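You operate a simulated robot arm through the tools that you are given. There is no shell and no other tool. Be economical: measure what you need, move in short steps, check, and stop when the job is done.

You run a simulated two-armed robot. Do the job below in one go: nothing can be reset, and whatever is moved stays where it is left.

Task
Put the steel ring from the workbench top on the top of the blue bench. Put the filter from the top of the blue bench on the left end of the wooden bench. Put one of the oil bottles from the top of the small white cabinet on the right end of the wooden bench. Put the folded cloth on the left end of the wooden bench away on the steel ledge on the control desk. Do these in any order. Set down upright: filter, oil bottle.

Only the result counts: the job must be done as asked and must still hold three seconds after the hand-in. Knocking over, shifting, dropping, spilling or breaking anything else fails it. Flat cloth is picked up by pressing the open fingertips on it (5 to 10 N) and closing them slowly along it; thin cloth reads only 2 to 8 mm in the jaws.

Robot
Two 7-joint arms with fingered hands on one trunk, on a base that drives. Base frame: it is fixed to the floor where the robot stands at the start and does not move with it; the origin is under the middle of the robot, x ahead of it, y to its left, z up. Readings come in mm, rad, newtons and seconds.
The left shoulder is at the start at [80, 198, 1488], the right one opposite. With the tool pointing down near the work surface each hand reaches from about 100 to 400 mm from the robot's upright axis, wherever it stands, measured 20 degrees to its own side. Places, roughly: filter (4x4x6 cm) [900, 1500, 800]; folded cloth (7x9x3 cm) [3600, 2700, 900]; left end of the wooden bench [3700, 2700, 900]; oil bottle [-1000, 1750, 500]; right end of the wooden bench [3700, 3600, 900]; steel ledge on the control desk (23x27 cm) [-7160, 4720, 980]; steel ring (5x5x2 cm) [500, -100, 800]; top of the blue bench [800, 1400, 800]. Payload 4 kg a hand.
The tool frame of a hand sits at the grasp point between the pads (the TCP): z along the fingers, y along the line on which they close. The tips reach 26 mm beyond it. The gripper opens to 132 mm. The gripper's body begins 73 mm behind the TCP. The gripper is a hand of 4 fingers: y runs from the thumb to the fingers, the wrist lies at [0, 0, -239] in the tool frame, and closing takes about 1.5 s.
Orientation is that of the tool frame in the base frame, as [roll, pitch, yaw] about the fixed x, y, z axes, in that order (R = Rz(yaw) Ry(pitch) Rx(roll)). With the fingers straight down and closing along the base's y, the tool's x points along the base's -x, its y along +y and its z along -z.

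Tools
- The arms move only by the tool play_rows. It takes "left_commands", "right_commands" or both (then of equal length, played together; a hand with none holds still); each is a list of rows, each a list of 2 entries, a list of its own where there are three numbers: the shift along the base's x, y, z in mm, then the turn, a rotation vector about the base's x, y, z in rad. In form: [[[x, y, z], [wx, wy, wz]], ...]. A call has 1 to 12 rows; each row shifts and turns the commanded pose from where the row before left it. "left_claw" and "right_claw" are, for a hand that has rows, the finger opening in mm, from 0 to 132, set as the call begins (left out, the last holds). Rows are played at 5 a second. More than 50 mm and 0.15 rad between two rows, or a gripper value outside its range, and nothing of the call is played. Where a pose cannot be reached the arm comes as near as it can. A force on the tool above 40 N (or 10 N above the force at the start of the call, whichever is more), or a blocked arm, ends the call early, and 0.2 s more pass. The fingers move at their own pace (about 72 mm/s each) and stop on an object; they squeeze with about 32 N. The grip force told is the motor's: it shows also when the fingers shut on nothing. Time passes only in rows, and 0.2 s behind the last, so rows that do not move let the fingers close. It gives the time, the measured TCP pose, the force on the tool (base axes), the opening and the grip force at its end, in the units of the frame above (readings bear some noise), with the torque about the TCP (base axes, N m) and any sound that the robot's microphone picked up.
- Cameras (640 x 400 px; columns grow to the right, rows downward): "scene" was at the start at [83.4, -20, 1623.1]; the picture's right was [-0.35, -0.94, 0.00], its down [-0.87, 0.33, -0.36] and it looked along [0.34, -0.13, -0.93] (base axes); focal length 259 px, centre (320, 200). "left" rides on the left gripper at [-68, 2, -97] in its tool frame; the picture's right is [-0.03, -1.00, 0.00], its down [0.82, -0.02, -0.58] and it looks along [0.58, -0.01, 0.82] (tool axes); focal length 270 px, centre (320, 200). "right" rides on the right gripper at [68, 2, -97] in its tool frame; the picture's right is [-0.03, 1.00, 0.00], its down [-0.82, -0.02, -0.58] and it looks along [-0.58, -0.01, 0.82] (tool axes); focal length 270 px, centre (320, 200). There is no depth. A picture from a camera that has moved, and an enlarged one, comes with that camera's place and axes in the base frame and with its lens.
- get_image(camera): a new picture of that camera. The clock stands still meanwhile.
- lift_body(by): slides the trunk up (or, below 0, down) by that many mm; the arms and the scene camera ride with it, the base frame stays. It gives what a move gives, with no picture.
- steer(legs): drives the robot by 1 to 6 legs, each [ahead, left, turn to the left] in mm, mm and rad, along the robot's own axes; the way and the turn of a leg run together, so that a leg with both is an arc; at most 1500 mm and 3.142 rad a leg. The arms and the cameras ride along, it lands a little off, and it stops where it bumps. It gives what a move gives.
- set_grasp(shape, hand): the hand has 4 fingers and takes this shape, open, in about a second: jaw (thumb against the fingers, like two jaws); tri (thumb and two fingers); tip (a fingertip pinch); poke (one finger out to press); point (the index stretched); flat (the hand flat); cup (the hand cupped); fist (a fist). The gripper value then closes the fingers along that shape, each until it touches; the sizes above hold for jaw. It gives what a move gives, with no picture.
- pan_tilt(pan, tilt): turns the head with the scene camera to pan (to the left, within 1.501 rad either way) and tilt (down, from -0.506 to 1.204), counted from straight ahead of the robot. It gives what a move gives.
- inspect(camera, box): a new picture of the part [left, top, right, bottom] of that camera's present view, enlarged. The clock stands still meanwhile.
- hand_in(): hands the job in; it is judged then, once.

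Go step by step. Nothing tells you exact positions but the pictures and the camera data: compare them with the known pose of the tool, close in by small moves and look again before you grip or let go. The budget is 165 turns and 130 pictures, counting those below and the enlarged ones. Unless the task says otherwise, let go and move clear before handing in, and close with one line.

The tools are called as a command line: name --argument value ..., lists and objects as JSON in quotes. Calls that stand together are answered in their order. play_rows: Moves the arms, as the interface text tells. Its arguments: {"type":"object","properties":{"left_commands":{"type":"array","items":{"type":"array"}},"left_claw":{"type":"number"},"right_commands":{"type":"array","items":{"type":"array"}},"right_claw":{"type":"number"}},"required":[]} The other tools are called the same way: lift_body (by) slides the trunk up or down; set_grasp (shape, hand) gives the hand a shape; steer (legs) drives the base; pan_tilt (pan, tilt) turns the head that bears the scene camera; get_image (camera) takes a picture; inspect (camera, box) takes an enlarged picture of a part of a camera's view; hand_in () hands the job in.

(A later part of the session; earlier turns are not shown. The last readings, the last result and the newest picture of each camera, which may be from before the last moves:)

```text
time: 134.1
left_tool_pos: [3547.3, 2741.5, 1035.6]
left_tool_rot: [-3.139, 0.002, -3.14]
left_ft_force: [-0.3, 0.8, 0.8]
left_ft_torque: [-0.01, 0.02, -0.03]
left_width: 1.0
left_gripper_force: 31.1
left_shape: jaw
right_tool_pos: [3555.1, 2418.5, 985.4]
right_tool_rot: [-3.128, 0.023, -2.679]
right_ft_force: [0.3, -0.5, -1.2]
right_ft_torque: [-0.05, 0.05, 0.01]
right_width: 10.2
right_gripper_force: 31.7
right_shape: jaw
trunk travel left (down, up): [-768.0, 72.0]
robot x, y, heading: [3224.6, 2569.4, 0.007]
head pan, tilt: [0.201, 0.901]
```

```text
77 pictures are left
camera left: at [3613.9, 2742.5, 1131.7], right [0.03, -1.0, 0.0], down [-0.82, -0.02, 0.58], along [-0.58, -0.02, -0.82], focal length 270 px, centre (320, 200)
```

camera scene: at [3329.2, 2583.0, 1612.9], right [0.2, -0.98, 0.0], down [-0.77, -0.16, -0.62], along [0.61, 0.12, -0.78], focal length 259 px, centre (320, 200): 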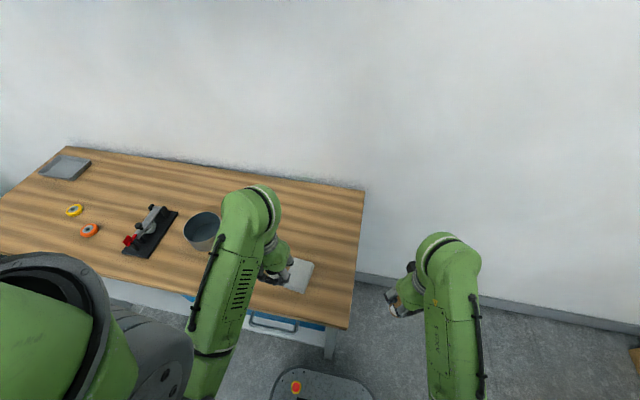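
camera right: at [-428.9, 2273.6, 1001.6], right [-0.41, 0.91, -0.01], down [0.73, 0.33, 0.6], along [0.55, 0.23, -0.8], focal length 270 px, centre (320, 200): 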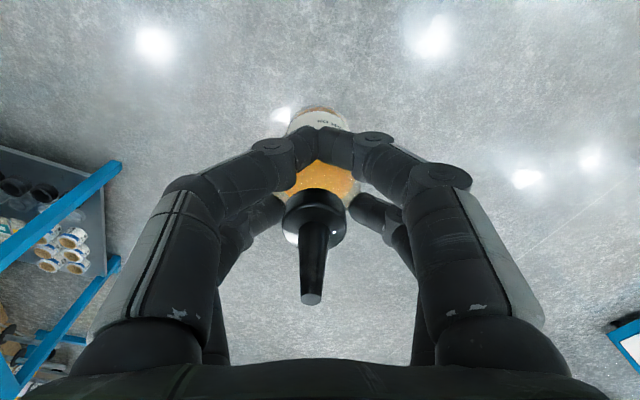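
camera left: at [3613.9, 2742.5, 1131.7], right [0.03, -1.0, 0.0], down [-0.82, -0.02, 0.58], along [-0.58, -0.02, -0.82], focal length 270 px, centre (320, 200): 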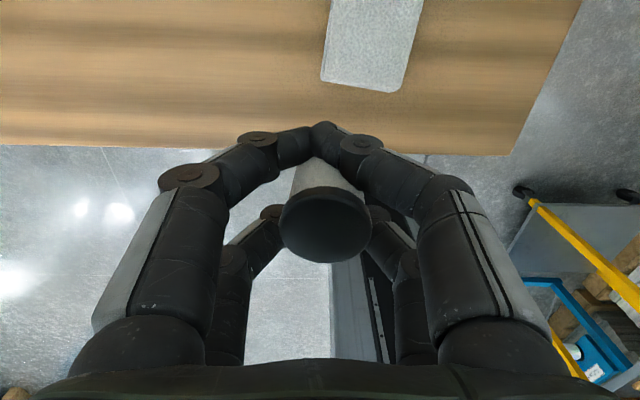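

I carry the filter forward over the cloth to about [3715, 2745] and start down partway.

play_rows --left_commands '[[[45, 0, 0], [0, 0, 0]], [[45, 0, 0], [0, 0, 0]], [[45, 0, 0], [0, 0, 0]], [[35, 5, 0], [0, 0, 0]], [[0, 0, -30], [0, 0, 0]], [[0, 0, -20], [0, 0, 0]], [[0, 0, 0], [0, 0, 0]]]'

get_image --camera "left"

get_image --camera "scene"

```text
time: 135.7
left_tool_pos: [3715.4, 2744.6, 984.3]
left_tool_rot: [-3.14, 0.001, -3.139]
left_ft_force: [0.3, 0.5, -0.5]
left_ft_torque: [0.05, 0.03, 0.0]
left_width: 1.2
left_gripper_force: 32.1
left_shape: jaw
right_tool_pos: [3555.2, 2418.2, 985.3]
right_tool_rot: [-3.128, 0.025, -2.682]
right_ft_force: [-0.1, 0.3, -2.0]
right_ft_torque: [0.0, 0.06, 0.02]
right_width: 9.7
right_gripper_force: 31.8
right_shape: jaw
trunk travel left (down, up): [-768.0, 72.0]
robot x, y, heading: [3225.2, 2568.7, -0.002]
head pan, tilt: [0.201, 0.901]
```

```text
76 pictures are left
camera left: at [3782.2, 2746.1, 1081.6], right [0.03, -1.0, 0.0], down [-0.82, -0.02, 0.58], along [-0.58, -0.02, -0.82], focal length 270 px, centre (320, 200)
```

left: 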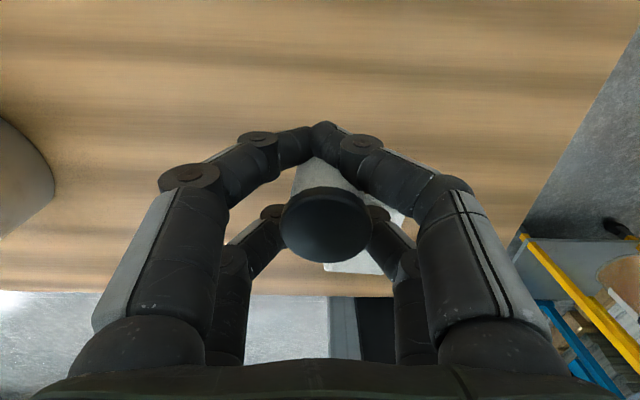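

```text
75 pictures are left
camera scene: at [3329.0, 2582.9, 1612.9], right [0.2, -0.98, 0.0], down [-0.77, -0.16, -0.62], along [0.61, 0.12, -0.78], focal length 259 px, centre (320, 200)
```

scene: 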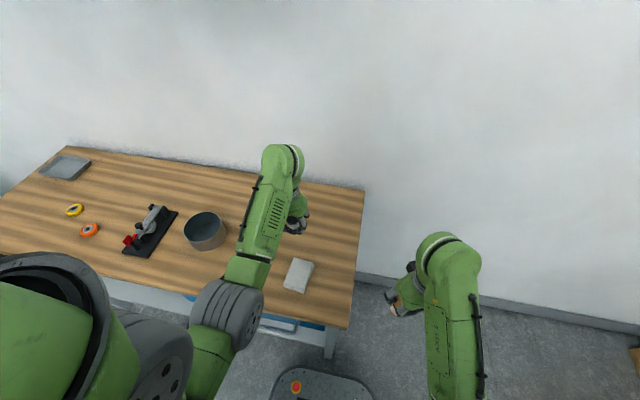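

Position is clear of the cloth. I lower gently until contact.

play_rows --left_commands '[[[0, 0, -20], [0, 0, 0]], [[0, 0, -10], [0, 0, 0]], [[0, 0, -5], [0, 0, 0]], [[0, 0, -5], [0, 0, 0]], [[0, 0, 0], [0, 0, 0]]]'

get_image --camera "left"

```text
time: 136.9
left_tool_pos: [3716.5, 2744.7, 944.3]
left_tool_rot: [-3.139, 0.002, -3.141]
left_ft_force: [-0.5, 0.3, -0.8]
left_ft_torque: [0.02, -0.01, -0.03]
left_width: 1.4
left_gripper_force: 32.3
left_shape: jaw
right_tool_pos: [3554.8, 2418.0, 984.9]
right_tool_rot: [-3.128, 0.023, -2.679]
right_ft_force: [0.1, -0.3, -1.8]
right_ft_torque: [-0.04, -0.01, 0.0]
right_width: 10.6
right_gripper_force: 31.7
right_shape: jaw
trunk travel left (down, up): [-768.0, 72.0]
robot x, y, heading: [3218.9, 2566.7, 0.005]
head pan, tilt: [0.201, 0.901]
```

```text
74 pictures are left
camera left: at [3783.4, 2746.9, 1041.4], right [0.03, -1.0, 0.0], down [-0.82, -0.02, 0.58], along [-0.57, -0.02, -0.82], focal length 270 px, centre (320, 200)
```

left: 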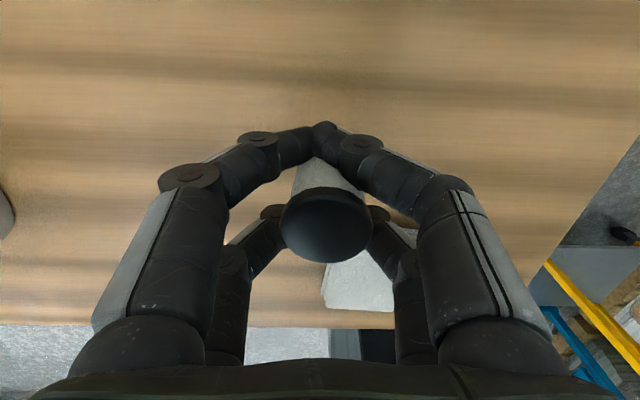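

Table seems at about z 875–900; I keep lowering in small steps, force-watched.

play_rows --left_commands '[[[0, 0, -4], [0, 0, 0]], [[0, 0, -4], [0, 0, 0]], [[0, 0, -4], [0, 0, 0]], [[0, 0, -3], [0, 0, 0]], [[0, 0, -3], [0, 0, 0]], [[0, 0, 0], [0, 0, 0]]]'

```text
time: 138.3
left_tool_pos: [3715.8, 2745.2, 927.0]
left_tool_rot: [-3.139, 0.004, -3.14]
left_ft_force: [1.5, 0.3, -0.4]
left_ft_torque: [0.0, 0.0, -0.02]
left_width: 1.2
left_gripper_force: 32.7
left_shape: jaw
right_tool_pos: [3554.8, 2418.1, 985.1]
right_tool_rot: [-3.128, 0.025, -2.68]
right_ft_force: [0.3, 0.3, -2.2]
right_ft_torque: [0.01, 0.02, -0.03]
right_width: 10.3
right_gripper_force: 32.0
right_shape: jaw
trunk travel left (down, up): [-768.0, 72.0]
robot x, y, heading: [3222.0, 2569.3, 0.002]
head pan, tilt: [0.201, 0.901]
```

play_rows --left_commands '[[[0, 0, -3], [0, 0, 0]], [[0, 0, -3], [0, 0, 0]], [[0, 0, -3], [0, 0, 0]], [[0, 0, -2], [0, 0, 0]], [[0, 0, 0], [0, 0, 0]]]'

get_image --camera "left"

```text
time: 139.5
left_tool_pos: [3717.7, 2746.2, 916.1]
left_tool_rot: [-3.138, 0.003, -3.14]
left_ft_force: [0.3, 0.6, -0.3]
left_ft_torque: [0.0, -0.02, 0.02]
left_width: 1.3
left_gripper_force: 32.0
left_shape: jaw
right_tool_pos: [3554.6, 2419.3, 984.5]
right_tool_rot: [-3.128, 0.025, -2.678]
right_ft_force: [0.6, -0.3, -2.0]
right_ft_torque: [-0.01, 0.01, 0.02]
right_width: 10.4
right_gripper_force: 31.8
right_shape: jaw
trunk travel left (down, up): [-768.0, 72.0]
robot x, y, heading: [3224.6, 2568.9, -0.002]
head pan, tilt: [0.201, 0.901]
```

```text
73 pictures are left
camera left: at [3783.8, 2747.4, 1012.9], right [0.03, -1.0, 0.0], down [-0.82, -0.02, 0.58], along [-0.58, -0.02, -0.82], focal length 270 px, centre (320, 200)
```

left: 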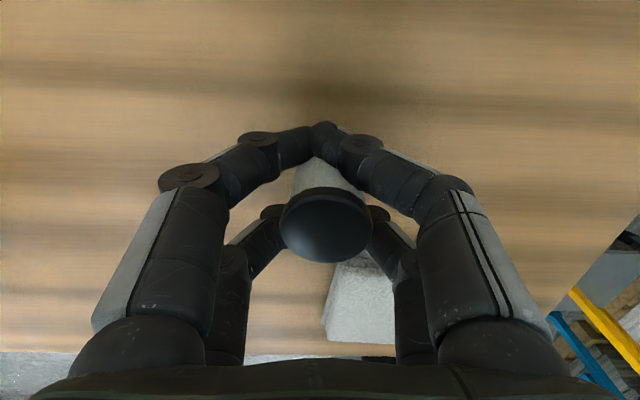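

Still no contact; continue.

play_rows --left_commands '[[[0, 0, -3], [0, 0, 0]], [[0, 0, -3], [0, 0, 0]], [[0, 0, -2], [0, 0, 0]], [[0, 0, -2], [0, 0, 0]], [[0, 0, 0], [0, 0, 0]]]'

```text
time: 140.7
left_tool_pos: [3717.2, 2744.7, 911.4]
left_tool_rot: [-3.141, 0.013, 3.141]
left_ft_force: [5.0, 0.4, 37.8]
left_ft_torque: [0.01, 0.17, -0.02]
left_width: 1.9
left_gripper_force: 32.1
left_shape: jaw
right_tool_pos: [3551.7, 2416.9, 986.4]
right_tool_rot: [-3.128, 0.025, -2.682]
right_ft_force: [0.5, 0.3, -1.7]
right_ft_torque: [-0.04, -0.01, 0.02]
right_width: 10.2
right_gripper_force: 32.1
right_shape: jaw
trunk travel left (down, up): [-768.0, 72.0]
robot x, y, heading: [3224.6, 2566.7, 0.002]
head pan, tilt: [0.201, 0.901]
```

Contact at TCP z≈911 (bench top ≈876). I ease the pressure, then open.

play_rows --left_commands '[[[0, 0, 4], [0, 0, 0]], [[0, 0, 0], [0, 0, 0]]]'

play_rows --left_commands '[[[0, 0, 0], [0, 0, 0]], [[0, 0, 0], [0, 0, 0]], [[0, 0, 0], [0, 0, 0]], [[0, 0, 0], [0, 0, 0]], [[0, 0, 0], [0, 0, 0]], [[0, 0, 0], [0, 0, 0]]]' --left_claw 100

get_image --camera "left"

```text
time: 141.3
left_tool_pos: [3716.4, 2745.3, 909.9]
left_tool_rot: [3.141, 0.006, -3.14]
left_ft_force: [5.1, 1.3, 27.4]
left_ft_torque: [0.07, 0.03, -0.04]
left_width: 1.6
left_gripper_force: 32.4
left_shape: jaw
right_tool_pos: [3552.8, 2417.5, 985.5]
right_tool_rot: [-3.128, 0.027, -2.681]
right_ft_force: [-0.3, -0.6, -0.6]
right_ft_torque: [-0.04, 0.02, -0.03]
right_width: 10.0
right_gripper_force: 32.1
right_shape: jaw
trunk travel left (down, up): [-768.0, 72.0]
robot x, y, heading: [3223.1, 2567.8, -0.002]
head pan, tilt: [0.201, 0.901]
```

```text
time: 142.7
left_tool_pos: [3717.2, 2744.7, 909.5]
left_tool_rot: [-3.141, 0.002, -3.139]
left_ft_force: [0.7, -1.0, -0.6]
left_ft_torque: [-0.01, -0.02, -0.02]
left_width: 99.8
left_gripper_force: 0.1
left_shape: jaw
right_tool_pos: [3554.9, 2419.8, 984.9]
right_tool_rot: [-3.129, 0.025, -2.68]
right_ft_force: [0.9, -0.6, -1.5]
right_ft_torque: [0.01, 0.01, -0.02]
right_width: 9.8
right_gripper_force: 31.9
right_shape: jaw
trunk travel left (down, up): [-768.0, 72.0]
robot x, y, heading: [3219.6, 2568.2, 0.008]
head pan, tilt: [0.201, 0.901]
```

```text
72 pictures are left
camera left: at [3784.0, 2747.3, 1006.5], right [0.03, -1.0, 0.0], down [-0.82, -0.02, 0.58], along [-0.58, -0.02, -0.82], focal length 270 px, centre (320, 200)
```

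left: 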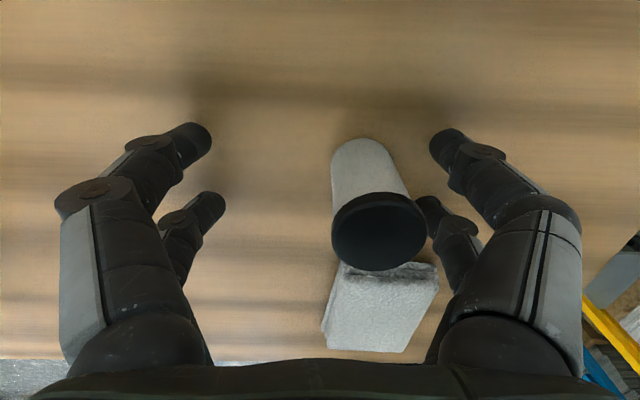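

The filter stands upright by itself. I open fully and rise straight up.

play_rows --left_commands '[[[0, 0, 0], [0, 0, 0]], [[0, 0, 0], [0, 0, 0]], [[0, 0, 0], [0, 0, 0]], [[0, 0, 25], [0, 0, 0]], [[0, 0, 40], [0, 0, 0]], [[0, 0, 40], [0, 0, 0]], [[0, 0, 20], [0, 0, 0]], [[0, 0, 0], [0, 0, 0]]]' --left_claw 132

get_image --camera "left"

```text
time: 144.5
left_tool_pos: [3716.9, 2746.3, 1035.0]
left_tool_rot: [-3.142, 0.001, -3.141]
left_ft_force: [0.2, -0.4, 0.1]
left_ft_torque: [0.01, -0.01, 0.01]
left_width: 132.0
left_gripper_force: 0.0
left_shape: jaw
right_tool_pos: [3554.7, 2417.9, 985.8]
right_tool_rot: [-3.13, 0.024, -2.679]
right_ft_force: [0.0, -0.1, -1.2]
right_ft_torque: [0.0, 0.02, 0.02]
right_width: 10.3
right_gripper_force: 32.7
right_shape: jaw
trunk travel left (down, up): [-768.0, 72.0]
robot x, y, heading: [3223.1, 2565.6, -0.001]
head pan, tilt: [0.201, 0.901]
```

```text
71 pictures are left
camera left: at [3783.5, 2747.1, 1131.5], right [0.03, -1.0, 0.0], down [-0.82, -0.02, 0.58], along [-0.58, -0.02, -0.82], focal length 270 px, centre (320, 200)
```

left: 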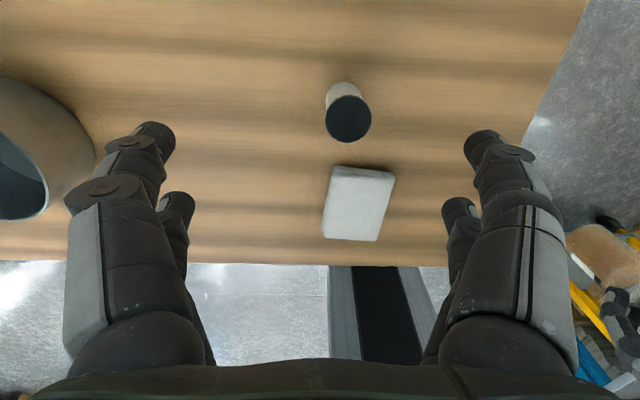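

The filter stands at about [3723, 2724]. The cloth lies squarely at [3616, 2704], about 62×90 mm; I'll take it with the left hand across its short side. Moving above it and partway down.

play_rows --left_commands '[[[-40, -20, 0], [0, 0, 0]], [[-40, -20, 0], [0, 0, 0]], [[-21, -2, 0], [0, 0, 0]], [[0, 0, -40], [0, 0, 0]], [[0, 0, -30], [0, 0, 0]], [[0, 0, 0], [0, 0, 0]]]'

get_image --camera "left"

```text
time: 145.9
left_tool_pos: [3615.0, 2702.6, 966.5]
left_tool_rot: [-3.14, 0.005, -3.14]
left_ft_force: [-0.9, 0.0, 0.5]
left_ft_torque: [0.04, 0.01, -0.03]
left_width: 131.9
left_gripper_force: 0.1
left_shape: jaw
right_tool_pos: [3554.1, 2418.0, 985.8]
right_tool_rot: [-3.131, 0.025, -2.68]
right_ft_force: [-0.1, 0.0, -2.3]
right_ft_torque: [0.0, 0.06, 0.01]
right_width: 10.0
right_gripper_force: 32.2
right_shape: jaw
trunk travel left (down, up): [-768.0, 72.0]
robot x, y, heading: [3222.0, 2569.8, -0.004]
head pan, tilt: [0.201, 0.901]
```

```text
70 pictures are left
camera left: at [3682.5, 2704.4, 1062.3], right [0.03, -1.0, 0.0], down [-0.82, -0.02, 0.57], along [-0.57, -0.02, -0.82], focal length 270 px, centre (320, 200)
```

left: 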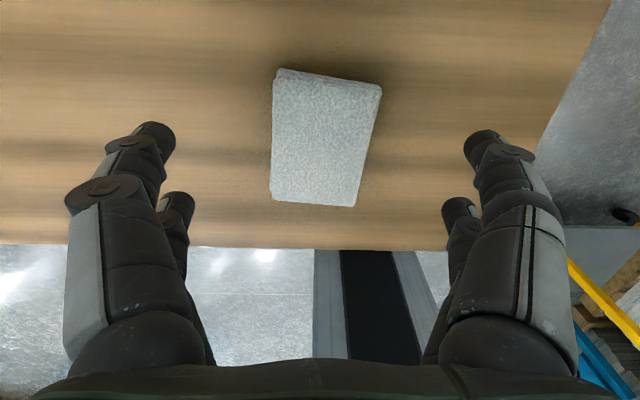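

Centred. I go down to just above the bench top beside the cloth and close.

play_rows --left_commands '[[[4, 0, -30], [0, 0, 0]], [[0, 0, -18], [0, 0, 0]], [[0, 0, -8], [0, 0, 0]], [[0, 0, -4], [0, 0, 0]], [[0, 0, 0], [0, 0, 0]]]'

get_image --camera "left"

```text
time: 147.1
left_tool_pos: [3618.8, 2703.8, 905.0]
left_tool_rot: [-3.14, 0.004, -3.14]
left_ft_force: [0.8, -0.4, 2.8]
left_ft_torque: [0.02, -0.02, 0.0]
left_width: 131.9
left_gripper_force: 0.0
left_shape: jaw
right_tool_pos: [3554.4, 2419.0, 985.4]
right_tool_rot: [-3.13, 0.024, -2.679]
right_ft_force: [0.9, -0.5, -1.3]
right_ft_torque: [0.05, 0.01, 0.01]
right_width: 10.1
right_gripper_force: 31.9
right_shape: jaw
trunk travel left (down, up): [-768.0, 72.0]
robot x, y, heading: [3224.1, 2571.2, 0.004]
head pan, tilt: [0.201, 0.901]
```

```text
69 pictures are left
camera left: at [3686.7, 2705.5, 1002.1], right [0.03, -1.0, 0.0], down [-0.82, -0.02, 0.57], along [-0.57, -0.02, -0.82], focal length 270 px, centre (320, 200)
```

left: 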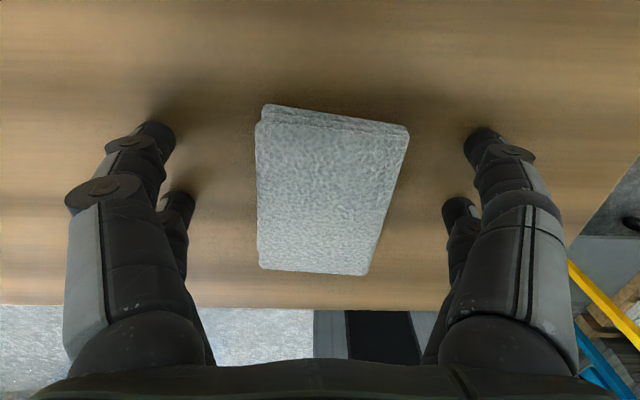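

Tips are at the table level, straddling the cloth. I close.

play_rows --left_commands '[[[0, 0, 0], [0, 0, 0]], [[0, 0, 0], [0, 0, 0]], [[0, 0, 0], [0, 0, 0]], [[0, 0, 0], [0, 0, 0]], [[0, 0, 0], [0, 0, 0]], [[0, 0, 0], [0, 0, 0]], [[0, 0, 0], [0, 0, 0]], [[0, 0, 0], [0, 0, 0]]]' --left_claw 5

get_image --camera "left"

```text
time: 148.9
left_tool_pos: [3621.3, 2703.1, 906.6]
left_tool_rot: [3.141, 0.009, 3.141]
left_ft_force: [9.6, 2.7, 29.0]
left_ft_torque: [0.96, -0.38, -0.31]
left_width: 53.8
left_gripper_force: 32.3
left_shape: jaw
right_tool_pos: [3554.3, 2417.8, 985.8]
right_tool_rot: [-3.13, 0.028, -2.679]
right_ft_force: [0.1, -0.9, -1.7]
right_ft_torque: [0.01, 0.02, -0.02]
right_width: 10.0
right_gripper_force: 31.1
right_shape: jaw
trunk travel left (down, up): [-768.0, 72.0]
robot x, y, heading: [3221.5, 2571.0, 0.004]
head pan, tilt: [0.201, 0.901]
```

```text
68 pictures are left
camera left: at [3686.8, 2705.2, 1004.0], right [0.03, -1.0, 0.0], down [-0.82, -0.02, 0.57], along [-0.57, -0.02, -0.82], focal length 270 px, centre (320, 200)
```

left: 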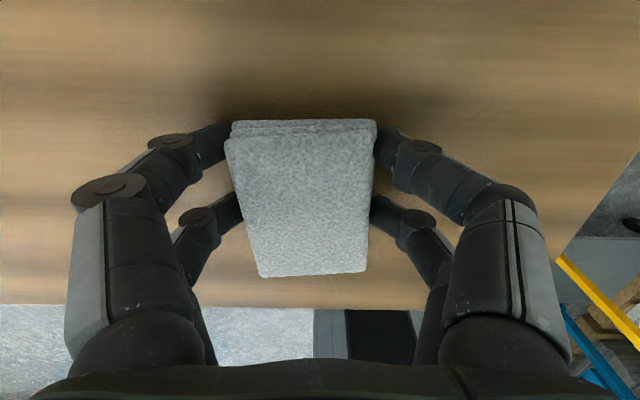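

The cloth is clamped. I lift it.

play_rows --left_commands '[[[0, 0, 10], [0, 0, 0]], [[0, 0, 20], [0, 0, 0]], [[0, 0, 30], [0, 0, 0]], [[0, 0, 40], [0, 0, 0]], [[0, 0, 40], [0, 0, 0]], [[0, 0, 0], [0, 0, 0]]]'

get_image --camera "left"

```text
time: 150.3
left_tool_pos: [3618.8, 2704.5, 1035.4]
left_tool_rot: [-3.141, 0.004, -3.142]
left_ft_force: [0.3, 0.4, 0.2]
left_ft_torque: [-0.01, 0.01, -0.01]
left_width: 53.5
left_gripper_force: 32.2
left_shape: jaw
left hand out of reach, approached as far as the arm can: row 5
right_tool_pos: [3555.0, 2417.9, 985.5]
right_tool_rot: [-3.131, 0.024, -2.681]
right_ft_force: [-0.9, 0.2, -1.5]
right_ft_torque: [0.04, -0.02, -0.01]
right_width: 10.2
right_gripper_force: 32.0
right_shape: jaw
trunk travel left (down, up): [-768.0, 72.0]
robot x, y, heading: [3223.9, 2566.7, -0.001]
head pan, tilt: [0.201, 0.901]
```

```text
67 pictures are left
camera left: at [3685.3, 2706.6, 1132.0], right [0.03, -1.0, 0.0], down [-0.82, -0.02, 0.57], along [-0.57, -0.02, -0.82], focal length 270 px, centre (320, 200)
```

left: 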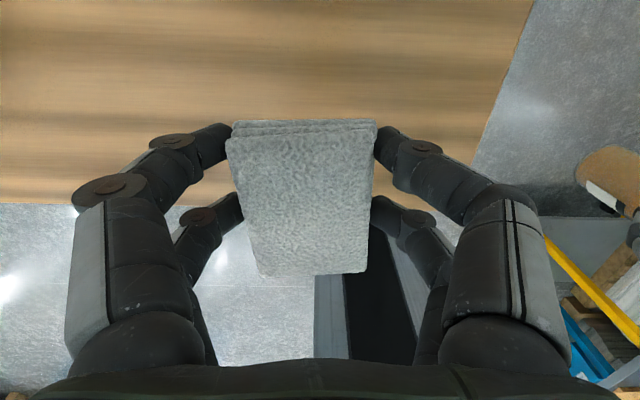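

Cloth held. Now I back off, slide left to the other end of the bench, and look for a free spot for the bottle.

lift_body --by 40

steer --legs '[[-420, 0, 0], [0, 1240, 0]]'

pan_tilt --pan -0.1 --tilt 0.7

get_image --camera "scene"

```text
time: 151.1
left_tool_pos: [3619.2, 2704.6, 1075.1]
left_tool_rot: [-3.139, 0.007, -3.14]
left_ft_force: [0.3, 0.8, -0.8]
left_ft_torque: [-0.03, 0.03, 0.02]
left_width: 53.6
left_gripper_force: 32.3
left_shape: jaw
right_tool_pos: [3555.9, 2418.8, 1024.7]
right_tool_rot: [-3.13, 0.023, -2.679]
right_ft_force: [1.1, 0.0, -1.4]
right_ft_torque: [0.03, 0.08, 0.02]
right_width: 10.3
right_gripper_force: 32.0
right_shape: jaw
trunk travel left (down, up): [-808.0, 32.0]
robot x, y, heading: [3223.1, 2571.2, 0.001]
head pan, tilt: [0.201, 0.901]
```

```text
time: 159.6
left_tool_pos: [3216.4, 3932.6, 1074.4]
left_tool_rot: [-3.139, 0.008, 3.122]
left_ft_force: [-0.2, 0.2, 0.9]
left_ft_torque: [0.01, 0.0, 0.0]
left_width: 53.7
left_gripper_force: 32.2
left_shape: jaw
right_tool_pos: [3145.3, 3646.6, 1024.7]
right_tool_rot: [-3.129, 0.023, -2.703]
right_ft_force: [0.8, 0.0, -1.3]
right_ft_torque: [-0.03, 0.0, 0.0]
right_width: 10.0
right_gripper_force: 32.3
right_shape: jaw
trunk travel left (down, up): [-808.0, 32.0]
robot x, y, heading: [2816.2, 3804.8, -0.022]
head pan, tilt: [0.201, 0.901]
```

```text
time: 160.4
left_tool_pos: [3215.2, 3933.4, 1074.0]
left_tool_rot: [-3.14, 0.009, 3.121]
left_ft_force: [-1.0, 0.1, 0.2]
left_ft_torque: [0.02, -0.01, -0.01]
left_width: 53.8
left_gripper_force: 32.0
left_shape: jaw
right_tool_pos: [3146.1, 3648.7, 1025.5]
right_tool_rot: [-3.128, 0.025, -2.702]
right_ft_force: [0.2, 0.7, -1.8]
right_ft_torque: [0.01, 0.03, -0.03]
right_width: 9.9
right_gripper_force: 32.4
right_shape: jaw
trunk travel left (down, up): [-808.0, 32.0]
robot x, y, heading: [2820.5, 3806.0, -0.023]
head pan, tilt: [-0.099, 0.7]
```

```text
66 pictures are left
camera scene: at [2932.8, 3794.5, 1669.0], right [-0.12, -0.99, 0.0], down [-0.64, 0.08, -0.76], along [0.76, -0.09, -0.64], focal length 259 px, centre (320, 200)
```

scene: 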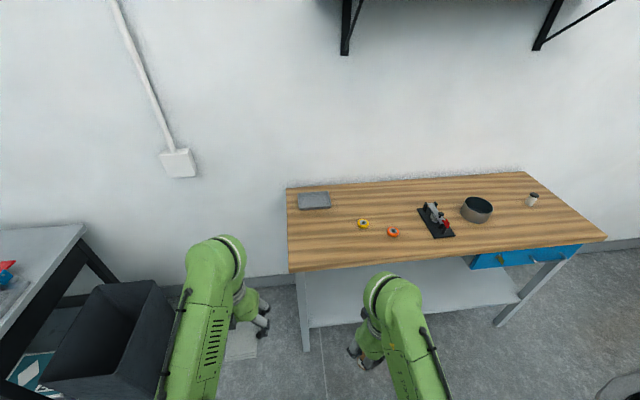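

Bench end corner is at about [3497, 3838]; the area around [3620, 3680] is free. I drive in for the bottle.

steer --legs '[[0, 25, 0.023], [400, 0, 0]]'

play_rows --right_commands '[[[35, 5, 0], [0, 0, 0]], [[35, 0, 0], [0, 0, 0]], [[0, 0, -30], [0, 0, 0]], [[0, 0, 0], [0, 0, 0]]]'

get_image --camera "right"

get_image --camera "scene"

```text
time: 163.3
left_tool_pos: [3606.4, 3965.1, 1075.0]
left_tool_rot: [-3.139, 0.008, 3.14]
left_ft_force: [0.1, 0.6, 0.2]
left_ft_torque: [0.0, -0.01, 0.01]
left_width: 53.8
left_gripper_force: 31.9
left_shape: jaw
right_tool_pos: [3539.9, 3679.1, 1025.2]
right_tool_rot: [-3.127, 0.027, -2.684]
right_ft_force: [0.0, -0.2, -1.3]
right_ft_torque: [0.0, 0.02, -0.01]
right_width: 10.2
right_gripper_force: 31.7
right_shape: jaw
trunk travel left (down, up): [-808.0, 32.0]
robot x, y, heading: [3213.7, 3830.2, -0.006]
head pan, tilt: [-0.099, 0.7]
```

```text
time: 164.3
left_tool_pos: [3607.8, 3966.9, 1074.3]
left_tool_rot: [-3.139, 0.007, 3.137]
left_ft_force: [-0.6, -0.5, -0.7]
left_ft_torque: [0.0, 0.0, 0.02]
left_width: 53.6
left_gripper_force: 31.9
left_shape: jaw
right_tool_pos: [3612.1, 3684.7, 995.1]
right_tool_rot: [-3.129, 0.025, -2.684]
right_ft_force: [-0.6, 1.1, -1.2]
right_ft_torque: [0.0, 0.03, 0.02]
right_width: 10.3
right_gripper_force: 32.3
right_shape: jaw
trunk travel left (down, up): [-808.0, 32.0]
robot x, y, heading: [3212.1, 3830.5, -0.001]
head pan, tilt: [-0.099, 0.7]
```

```text
65 pictures are left
camera right: at [3547.6, 3655.8, 1089.3], right [-0.42, 0.91, -0.01], down [0.73, 0.34, 0.6], along [0.55, 0.24, -0.8], focal length 270 px, centre (320, 200)
```

right: 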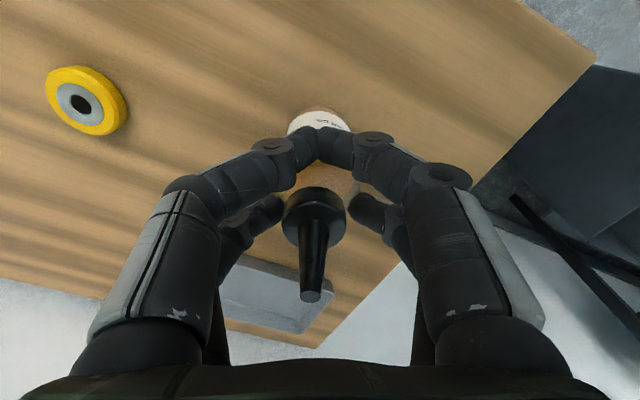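

```text
64 pictures are left
camera scene: at [3327.6, 3822.1, 1669.1], right [-0.1, -0.99, 0.0], down [-0.64, 0.07, -0.76], along [0.76, -0.08, -0.64], focal length 259 px, centre (320, 200)
```

scene: 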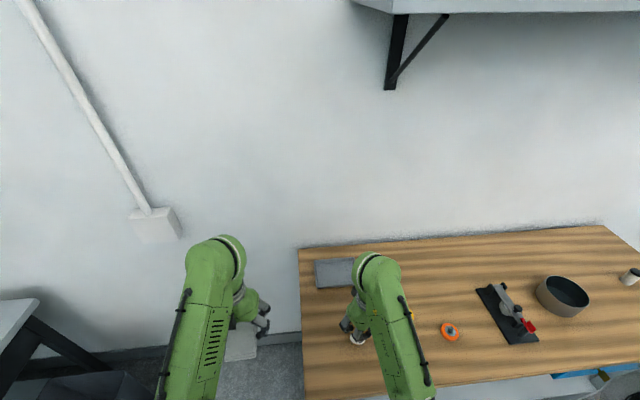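

The spot is clear of the yellow ring and tray. I lower in small steps until the bottle touches.

play_rows --right_commands '[[[0, 0, -15], [0, 0, 0]], [[0, 0, -8], [0, 0, 0]], [[0, 0, -4], [0, 0, 0]], [[0, 0, -4], [0, 0, 0]], [[0, 0, -3], [0, 0, 0]], [[0, 0, -3], [0, 0, 0]], [[0, 0, 0], [0, 0, 0]]]'

```text
time: 165.1
left_tool_pos: [3606.3, 3966.8, 1076.9]
left_tool_rot: [-3.14, 0.009, 3.137]
left_ft_force: [0.9, -0.2, -0.4]
left_ft_torque: [0.0, 0.0, -0.01]
left_width: 53.6
left_gripper_force: 32.0
left_shape: jaw
right_tool_pos: [3616.4, 3685.0, 976.0]
right_tool_rot: [-3.121, 0.047, -2.684]
right_ft_force: [-8.6, 0.3, 26.5]
right_ft_torque: [0.01, 0.03, 0.05]
right_width: 10.9
right_gripper_force: 32.2
right_shape: jaw
trunk travel left (down, up): [-808.0, 32.0]
robot x, y, heading: [3210.1, 3830.0, -0.002]
head pan, tilt: [-0.099, 0.7]
stopped in row 4 (right hand): the force on the tool passed its limit at 46 N (the readings are from after the stop); the commanded pose is now the measured one
```

Contact at TCP z≈976 (the bottle extends ~100 mm below). I ease up, undo the small tilt from pressing, and set it down again softly.

play_rows --right_commands '[[[-3, 0, 5], [-0.0025, 0.023, 0]], [[0, 0, 0], [0, 0, 0]], [[0, 0, 0], [0, 0, 0]]]'

```text
time: 165.9
left_tool_pos: [3607.5, 3967.6, 1074.5]
left_tool_rot: [-3.141, 0.007, 3.138]
left_ft_force: [-0.2, 0.3, -0.1]
left_ft_torque: [0.02, -0.04, -0.01]
left_width: 53.8
left_gripper_force: 31.3
left_shape: jaw
right_tool_pos: [3612.3, 3685.4, 976.9]
right_tool_rot: [-3.13, 0.016, -2.685]
right_ft_force: [-0.2, 0.6, 4.0]
right_ft_torque: [-0.04, -0.1, -0.02]
right_width: 10.8
right_gripper_force: 32.4
right_shape: jaw
trunk travel left (down, up): [-808.0, 32.0]
robot x, y, heading: [3211.3, 3831.5, -0.004]
head pan, tilt: [-0.099, 0.7]
```

Light contact (4 N). I take a look, then open.

play_rows --right_commands '[[[0, 0, 0], [0, 0, 0]], [[0, 0, 0], [0, 0, 0]], [[0, 0, 0], [0, 0, 0]], [[0, 0, 0], [0, 0, 0]], [[0, 0, 0], [0, 0, 0]], [[0, 0, 0], [0, 0, 0]]]' --right_claw 90

get_image --camera "right"

```text
time: 167.3
left_tool_pos: [3608.1, 3966.0, 1075.7]
left_tool_rot: [-3.14, 0.007, 3.138]
left_ft_force: [-0.4, 0.4, -0.3]
left_ft_torque: [0.02, 0.01, -0.03]
left_width: 53.8
left_gripper_force: 31.8
left_shape: jaw
right_tool_pos: [3613.7, 3685.0, 978.3]
right_tool_rot: [-3.131, 0.017, -2.684]
right_ft_force: [0.4, -0.6, 0.3]
right_ft_torque: [0.0, -0.01, -0.02]
right_width: 89.8
right_gripper_force: 0.0
right_shape: jaw
trunk travel left (down, up): [-808.0, 32.0]
robot x, y, heading: [3212.9, 3830.9, -0.004]
head pan, tilt: [-0.099, 0.7]
```

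```text
63 pictures are left
camera right: at [3549.7, 3656.9, 1072.8], right [-0.42, 0.91, -0.01], down [0.73, 0.34, 0.59], along [0.54, 0.24, -0.81], focal length 270 px, centre (320, 200)
```

right: 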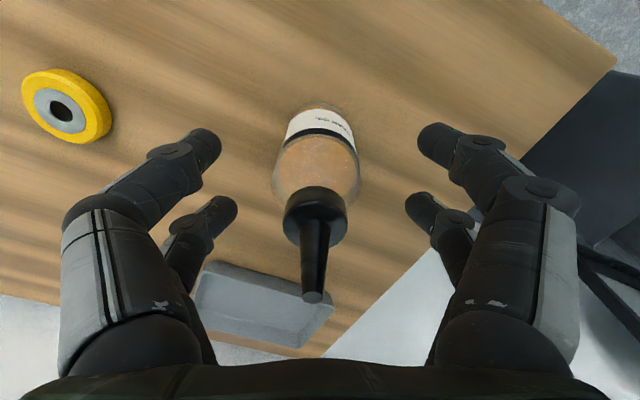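

The bottle stands upright. I open fully and rise.

play_rows --right_commands '[[[0, 0, 0], [0, 0, 0]], [[0, 0, 0], [0, 0, 0]], [[0, 0, 15], [0, 0, 0]], [[0, 0, 25], [0, 0, 0]], [[0, 0, 25], [0, 0, 0]], [[0, 0, 10], [0, 0, 0]], [[0, 0, 0], [0, 0, 0]]]' --right_claw 132

lift_body --by 30

get_image --camera "right"

```text
time: 168.9
left_tool_pos: [3606.8, 3967.0, 1075.9]
left_tool_rot: [-3.14, 0.006, 3.139]
left_ft_force: [0.8, 1.0, -0.7]
left_ft_torque: [-0.02, 0.0, 0.0]
left_width: 53.4
left_gripper_force: 31.8
left_shape: jaw
right_tool_pos: [3614.8, 3684.4, 1052.2]
right_tool_rot: [-3.131, 0.016, -2.684]
right_ft_force: [0.3, 1.2, 1.2]
right_ft_torque: [-0.01, 0.0, 0.02]
right_width: 131.7
right_gripper_force: 0.0
right_shape: jaw
trunk travel left (down, up): [-808.0, 32.0]
robot x, y, heading: [3209.9, 3831.0, 0.001]
head pan, tilt: [-0.099, 0.7]
```

```text
time: 169.7
left_tool_pos: [3607.2, 3965.4, 1105.1]
left_tool_rot: [-3.141, 0.005, 3.139]
left_ft_force: [0.0, 0.6, -0.3]
left_ft_torque: [-0.03, 0.03, -0.02]
left_width: 53.5
left_gripper_force: 32.0
left_shape: jaw
right_tool_pos: [3613.7, 3685.7, 1082.0]
right_tool_rot: [-3.13, 0.018, -2.684]
right_ft_force: [-0.1, -0.3, 0.0]
right_ft_torque: [-0.03, 0.0, 0.02]
right_width: 131.8
right_gripper_force: 0.1
right_shape: jaw
trunk travel left (down, up): [-838.0, 2.0]
robot x, y, heading: [3211.9, 3830.6, -0.009]
head pan, tilt: [-0.099, 0.7]
```

```text
62 pictures are left
camera right: at [3550.1, 3656.4, 1177.3], right [-0.42, 0.91, -0.01], down [0.73, 0.34, 0.59], along [0.54, 0.24, -0.81], focal length 270 px, centre (320, 200)
```

right: 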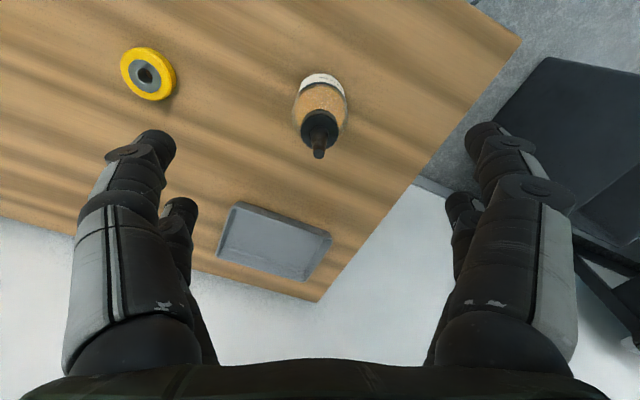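

Both filter and bottle are placed. I back off, turn around toward -x and look down the aisle to the control desk.

steer --legs '[[-450, 0, 0], [0, 0, 3.14]]'

pan_tilt --pan 0 --tilt 0.2

get_image --camera "scene"

```text
time: 179.7
left_tool_pos: [2361.4, 3707.1, 1104.3]
left_tool_rot: [-3.14, 0.007, -0.034]
left_ft_force: [-0.3, 0.7, -0.1]
left_ft_torque: [0.01, -0.02, 0.02]
left_width: 53.5
left_gripper_force: 32.4
left_shape: jaw
right_tool_pos: [2362.8, 3989.7, 1081.7]
right_tool_rot: [-3.131, 0.019, 0.427]
right_ft_force: [0.3, -0.4, -0.4]
right_ft_torque: [-0.01, -0.01, -0.04]
right_width: 131.8
right_gripper_force: 0.0
right_shape: jaw
trunk travel left (down, up): [-838.0, 2.0]
robot x, y, heading: [2761.2, 3831.7, 3.105]
head pan, tilt: [-0.099, 0.7]
```

```text
time: 180.6
left_tool_pos: [2361.4, 3709.9, 1105.4]
left_tool_rot: [-3.139, 0.008, -0.032]
left_ft_force: [1.0, -0.1, -0.7]
left_ft_torque: [0.04, -0.01, -0.01]
left_width: 53.1
left_gripper_force: 32.3
left_shape: jaw
right_tool_pos: [2362.1, 3989.5, 1081.9]
right_tool_rot: [-3.131, 0.017, 0.43]
right_ft_force: [0.7, 0.0, 0.2]
right_ft_torque: [-0.01, 0.0, 0.0]
right_width: 132.1
right_gripper_force: 0.1
right_shape: jaw
trunk travel left (down, up): [-838.0, 2.0]
robot x, y, heading: [2758.7, 3832.9, 3.11]
head pan, tilt: [0.0, 0.201]
```

```text
61 pictures are left
camera scene: at [2638.2, 3834.9, 1744.4], right [0.03, 1.0, 0.0], down [0.2, -0.01, -0.98], along [-0.98, 0.03, -0.2], focal length 259 px, centre (320, 200)
```

scene: 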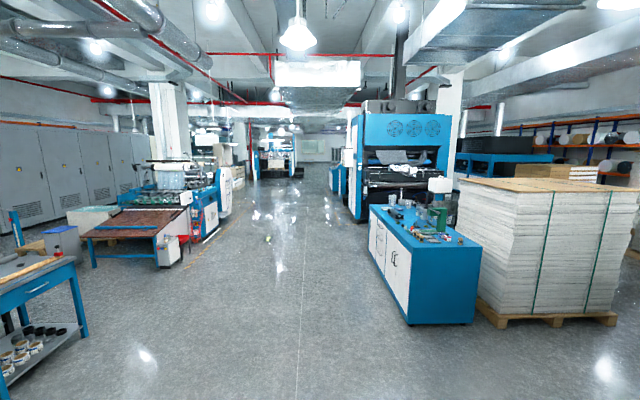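

The aisle is clear along y≈3500–3800. I drive most of the way, then check.

steer --legs '[[0, 0, 0.06], [1450, 0, 0], [1450, 0, 0], [1450, 0, 0], [1450, 0, 0], [1000, 0, 0]]'

get_image --camera "scene"

```text
time: 213.3
left_tool_pos: [-4394.7, 3538.0, 1105.5]
left_tool_rot: [-3.14, 0.009, 0.029]
left_ft_force: [-0.5, -0.1, -0.3]
left_ft_torque: [0.0, 0.03, 0.02]
left_width: 53.5
left_gripper_force: 31.8
left_shape: jaw
right_tool_pos: [-4411.2, 3819.6, 1083.8]
right_tool_rot: [-3.13, 0.019, 0.491]
right_ft_force: [0.4, -0.6, 0.2]
right_ft_torque: [0.02, -0.02, 0.0]
right_width: 131.8
right_gripper_force: 0.0
right_shape: jaw
trunk travel left (down, up): [-838.0, 2.0]
robot x, y, heading: [-4003.5, 3684.1, -3.105]
head pan, tilt: [0.0, 0.201]
```

```text
60 pictures are left
camera scene: at [-4125.1, 3681.9, 1744.7], right [-0.03, 1.0, 0.0], down [0.2, 0.01, -0.98], along [-0.98, -0.03, -0.2], focal length 259 px, centre (320, 200)
```

scene: 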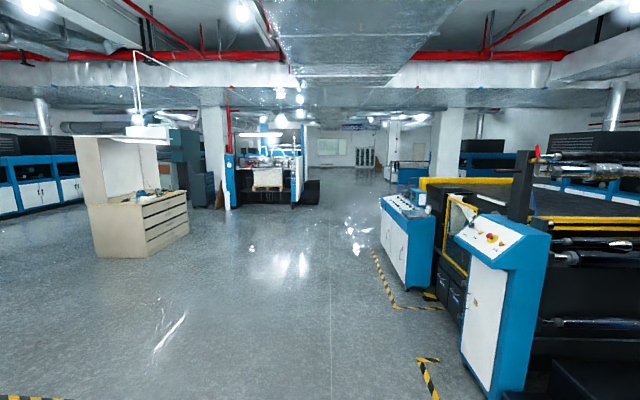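

The far blue-white console at the right (col ~410) matches the control desk's position. I enlarge it.

inspect --camera "scene" --box '[360, 170, 460, 310]'

```text
2.86 times, centred on (410, 240) of scene
camera zoom: at [-4125.1, 3681.9, 1744.7], right [-0.03, 1.0, 0.0], down [0.2, 0.01, -0.98], along [-0.98, -0.03, -0.2], focal length 740 px, centre (63, 86)
```

zoom: 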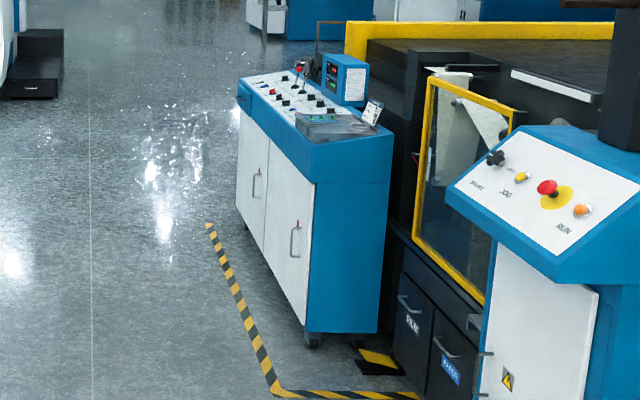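

The steel ledge is at the near (+x) end of the desk top. I drive to the front of it and face it (+y).

steer --legs '[[0, 0, -0.036], [1470, 0, 0], [1470, 0, 0], [0, 0, -1.571], [250, 0, 0]]'

pan_tilt --pan 0.2 --tilt 0.6

get_image --camera "scene"

```text
time: 233.1
left_tool_pos: [-7144.4, 4261.1, 1106.5]
left_tool_rot: [-3.139, 0.009, -1.503]
left_ft_force: [-0.3, 0.0, -0.4]
left_ft_torque: [0.0, 0.01, -0.02]
left_width: 53.1
left_gripper_force: 32.3
left_shape: jaw
right_tool_pos: [-6863.8, 4289.0, 1083.8]
right_tool_rot: [-3.13, 0.023, -1.045]
right_ft_force: [-0.9, 0.3, 0.0]
right_ft_torque: [0.04, -0.01, 0.03]
right_width: 131.8
right_gripper_force: 0.2
right_shape: jaw
trunk travel left (down, up): [-838.0, 2.0]
robot x, y, heading: [-6979.1, 3881.9, 1.645]
head pan, tilt: [0.0, 0.201]
```

```text
time: 234.0
left_tool_pos: [-7142.8, 4267.7, 1103.3]
left_tool_rot: [-3.14, 0.005, -1.503]
left_ft_force: [0.6, 0.2, -1.1]
left_ft_torque: [0.01, 0.02, 0.01]
left_width: 53.4
left_gripper_force: 32.0
left_shape: jaw
right_tool_pos: [-6863.9, 4294.2, 1081.7]
right_tool_rot: [-3.13, 0.016, -1.042]
right_ft_force: [-0.8, 0.8, 0.1]
right_ft_torque: [-0.03, 0.02, -0.01]
right_width: 131.6
right_gripper_force: 0.2
right_shape: jaw
trunk travel left (down, up): [-838.0, 2.0]
robot x, y, heading: [-6980.8, 3879.8, 1.643]
head pan, tilt: [0.201, 0.6]
```

```text
58 pictures are left
camera scene: at [-7005.5, 3997.6, 1707.7], right [0.96, 0.27, 0.0], down [0.15, -0.54, -0.82], along [-0.22, 0.8, -0.57], focal length 259 px, centre (320, 200)
```

scene: 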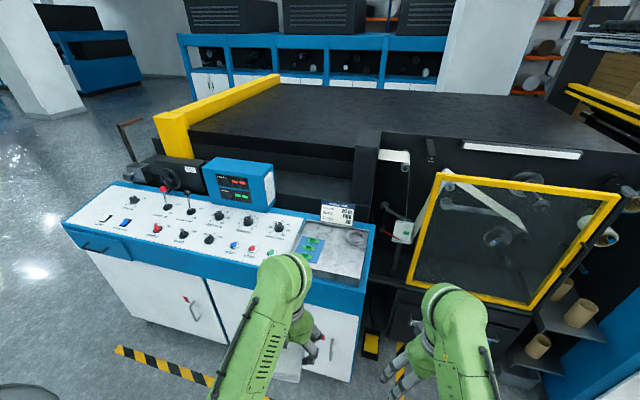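

The steel ledge is at the right end of the sloped panel. I enlarge it to see what is on it.

inspect --camera "scene" --box '[260, 180, 400, 300]'

get_image --camera "right"

```text
3.33 times, centred on (330, 240) of scene
camera zoom: at [-7005.5, 3997.6, 1707.7], right [0.96, 0.27, 0.0], down [0.15, -0.54, -0.82], along [-0.22, 0.8, -0.57], focal length 863 px, centre (287, 67)
```

zoom: 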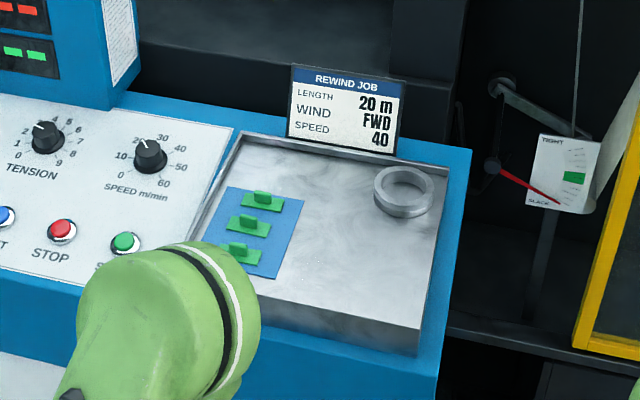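

```text
56 pictures are left
camera right: at [-6830.2, 4232.6, 1176.9], right [-0.88, -0.48, -0.01], down [-0.39, 0.7, 0.59], along [-0.28, 0.52, -0.81], focal length 270 px, centre (320, 200)
```

right: 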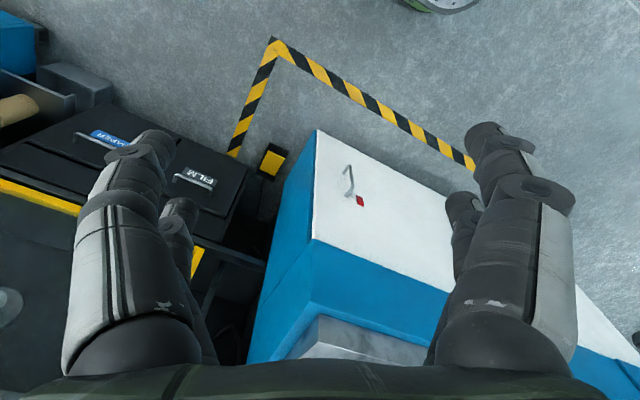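

Free space on the ledge is its front-right part, about x -7190…-7030, y 4580–4745, so I aim at [-7110, 4660]. First I tuck the right hand back, then drive nearer.

play_rows --right_commands '[[[0, -45, 0], [0, 0, 0]], [[0, -45, 0], [0, 0, 0]], [[0, -45, 0], [0, 0, 0]], [[0, 0, 0], [0, 0, 0]]]'

steer --legs '[[0, 0, -0.07], [250, 0, 0]]'

pan_tilt --pan 0.15 --tilt 0.8

get_image --camera "scene"

get_image --camera "left"

```text
time: 235.0
left_tool_pos: [-7143.0, 4267.1, 1104.6]
left_tool_rot: [-3.14, 0.008, -1.503]
left_ft_force: [-0.2, -0.2, 0.1]
left_ft_torque: [0.01, 0.01, 0.0]
left_width: 53.3
left_gripper_force: 31.9
left_shape: jaw
right_tool_pos: [-6865.4, 4159.3, 1081.6]
right_tool_rot: [-3.13, 0.018, -1.043]
right_ft_force: [0.0, 0.2, 0.5]
right_ft_torque: [0.02, -0.01, -0.01]
right_width: 132.1
right_gripper_force: 0.0
right_shape: jaw
trunk travel left (down, up): [-838.0, 2.0]
robot x, y, heading: [-6978.4, 3883.2, 1.645]
head pan, tilt: [0.201, 0.6]
```

```text
time: 237.3
left_tool_pos: [-7113.3, 4519.6, 1106.8]
left_tool_rot: [-3.14, 0.01, -1.578]
left_ft_force: [0.7, -1.7, -0.3]
left_ft_torque: [0.02, 0.0, 0.01]
left_width: 53.3
left_gripper_force: 31.8
left_shape: jaw
right_tool_pos: [-6844.9, 4391.4, 1081.7]
right_tool_rot: [-3.127, 0.022, -1.118]
right_ft_force: [-0.7, -0.3, -0.4]
right_ft_torque: [-0.01, -0.01, -0.04]
right_width: 131.8
right_gripper_force: 0.0
right_shape: jaw
trunk travel left (down, up): [-838.0, 2.0]
robot x, y, heading: [-6981.0, 4126.8, 1.565]
head pan, tilt: [0.201, 0.6]
```

```text
time: 238.0
left_tool_pos: [-7113.6, 4522.7, 1105.7]
left_tool_rot: [-3.139, 0.008, -1.577]
left_ft_force: [0.6, -0.3, -1.6]
left_ft_torque: [0.03, -0.01, -0.03]
left_width: 53.4
left_gripper_force: 32.2
left_shape: jaw
right_tool_pos: [-6843.3, 4393.9, 1080.5]
right_tool_rot: [-3.128, 0.021, -1.116]
right_ft_force: [0.1, 0.8, 0.7]
right_ft_torque: [0.01, -0.03, -0.01]
right_width: 131.5
right_gripper_force: 0.0
right_shape: jaw
trunk travel left (down, up): [-838.0, 2.0]
robot x, y, heading: [-6975.2, 4125.0, 1.566]
head pan, tilt: [0.15, 0.799]
```

```text
55 pictures are left
camera scene: at [-6990.2, 4235.0, 1691.0], right [0.99, 0.14, 0.0], down [0.1, -0.71, -0.7], along [-0.1, 0.69, -0.72], focal length 259 px, centre (320, 200)
```

scene: 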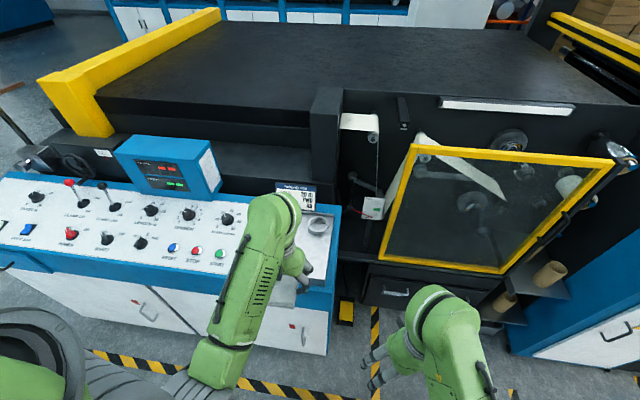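

```text
54 pictures are left
camera left: at [-7115.7, 4590.0, 1202.6], right [1.0, 0.02, 0.0], down [0.01, -0.82, 0.57], along [0.01, -0.57, -0.82], focal length 270 px, centre (320, 200)
```

left: 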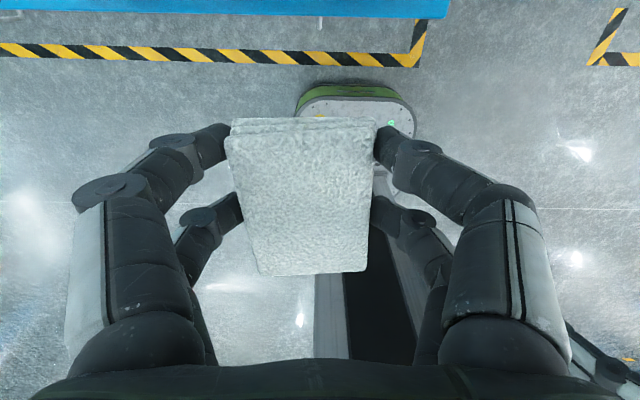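

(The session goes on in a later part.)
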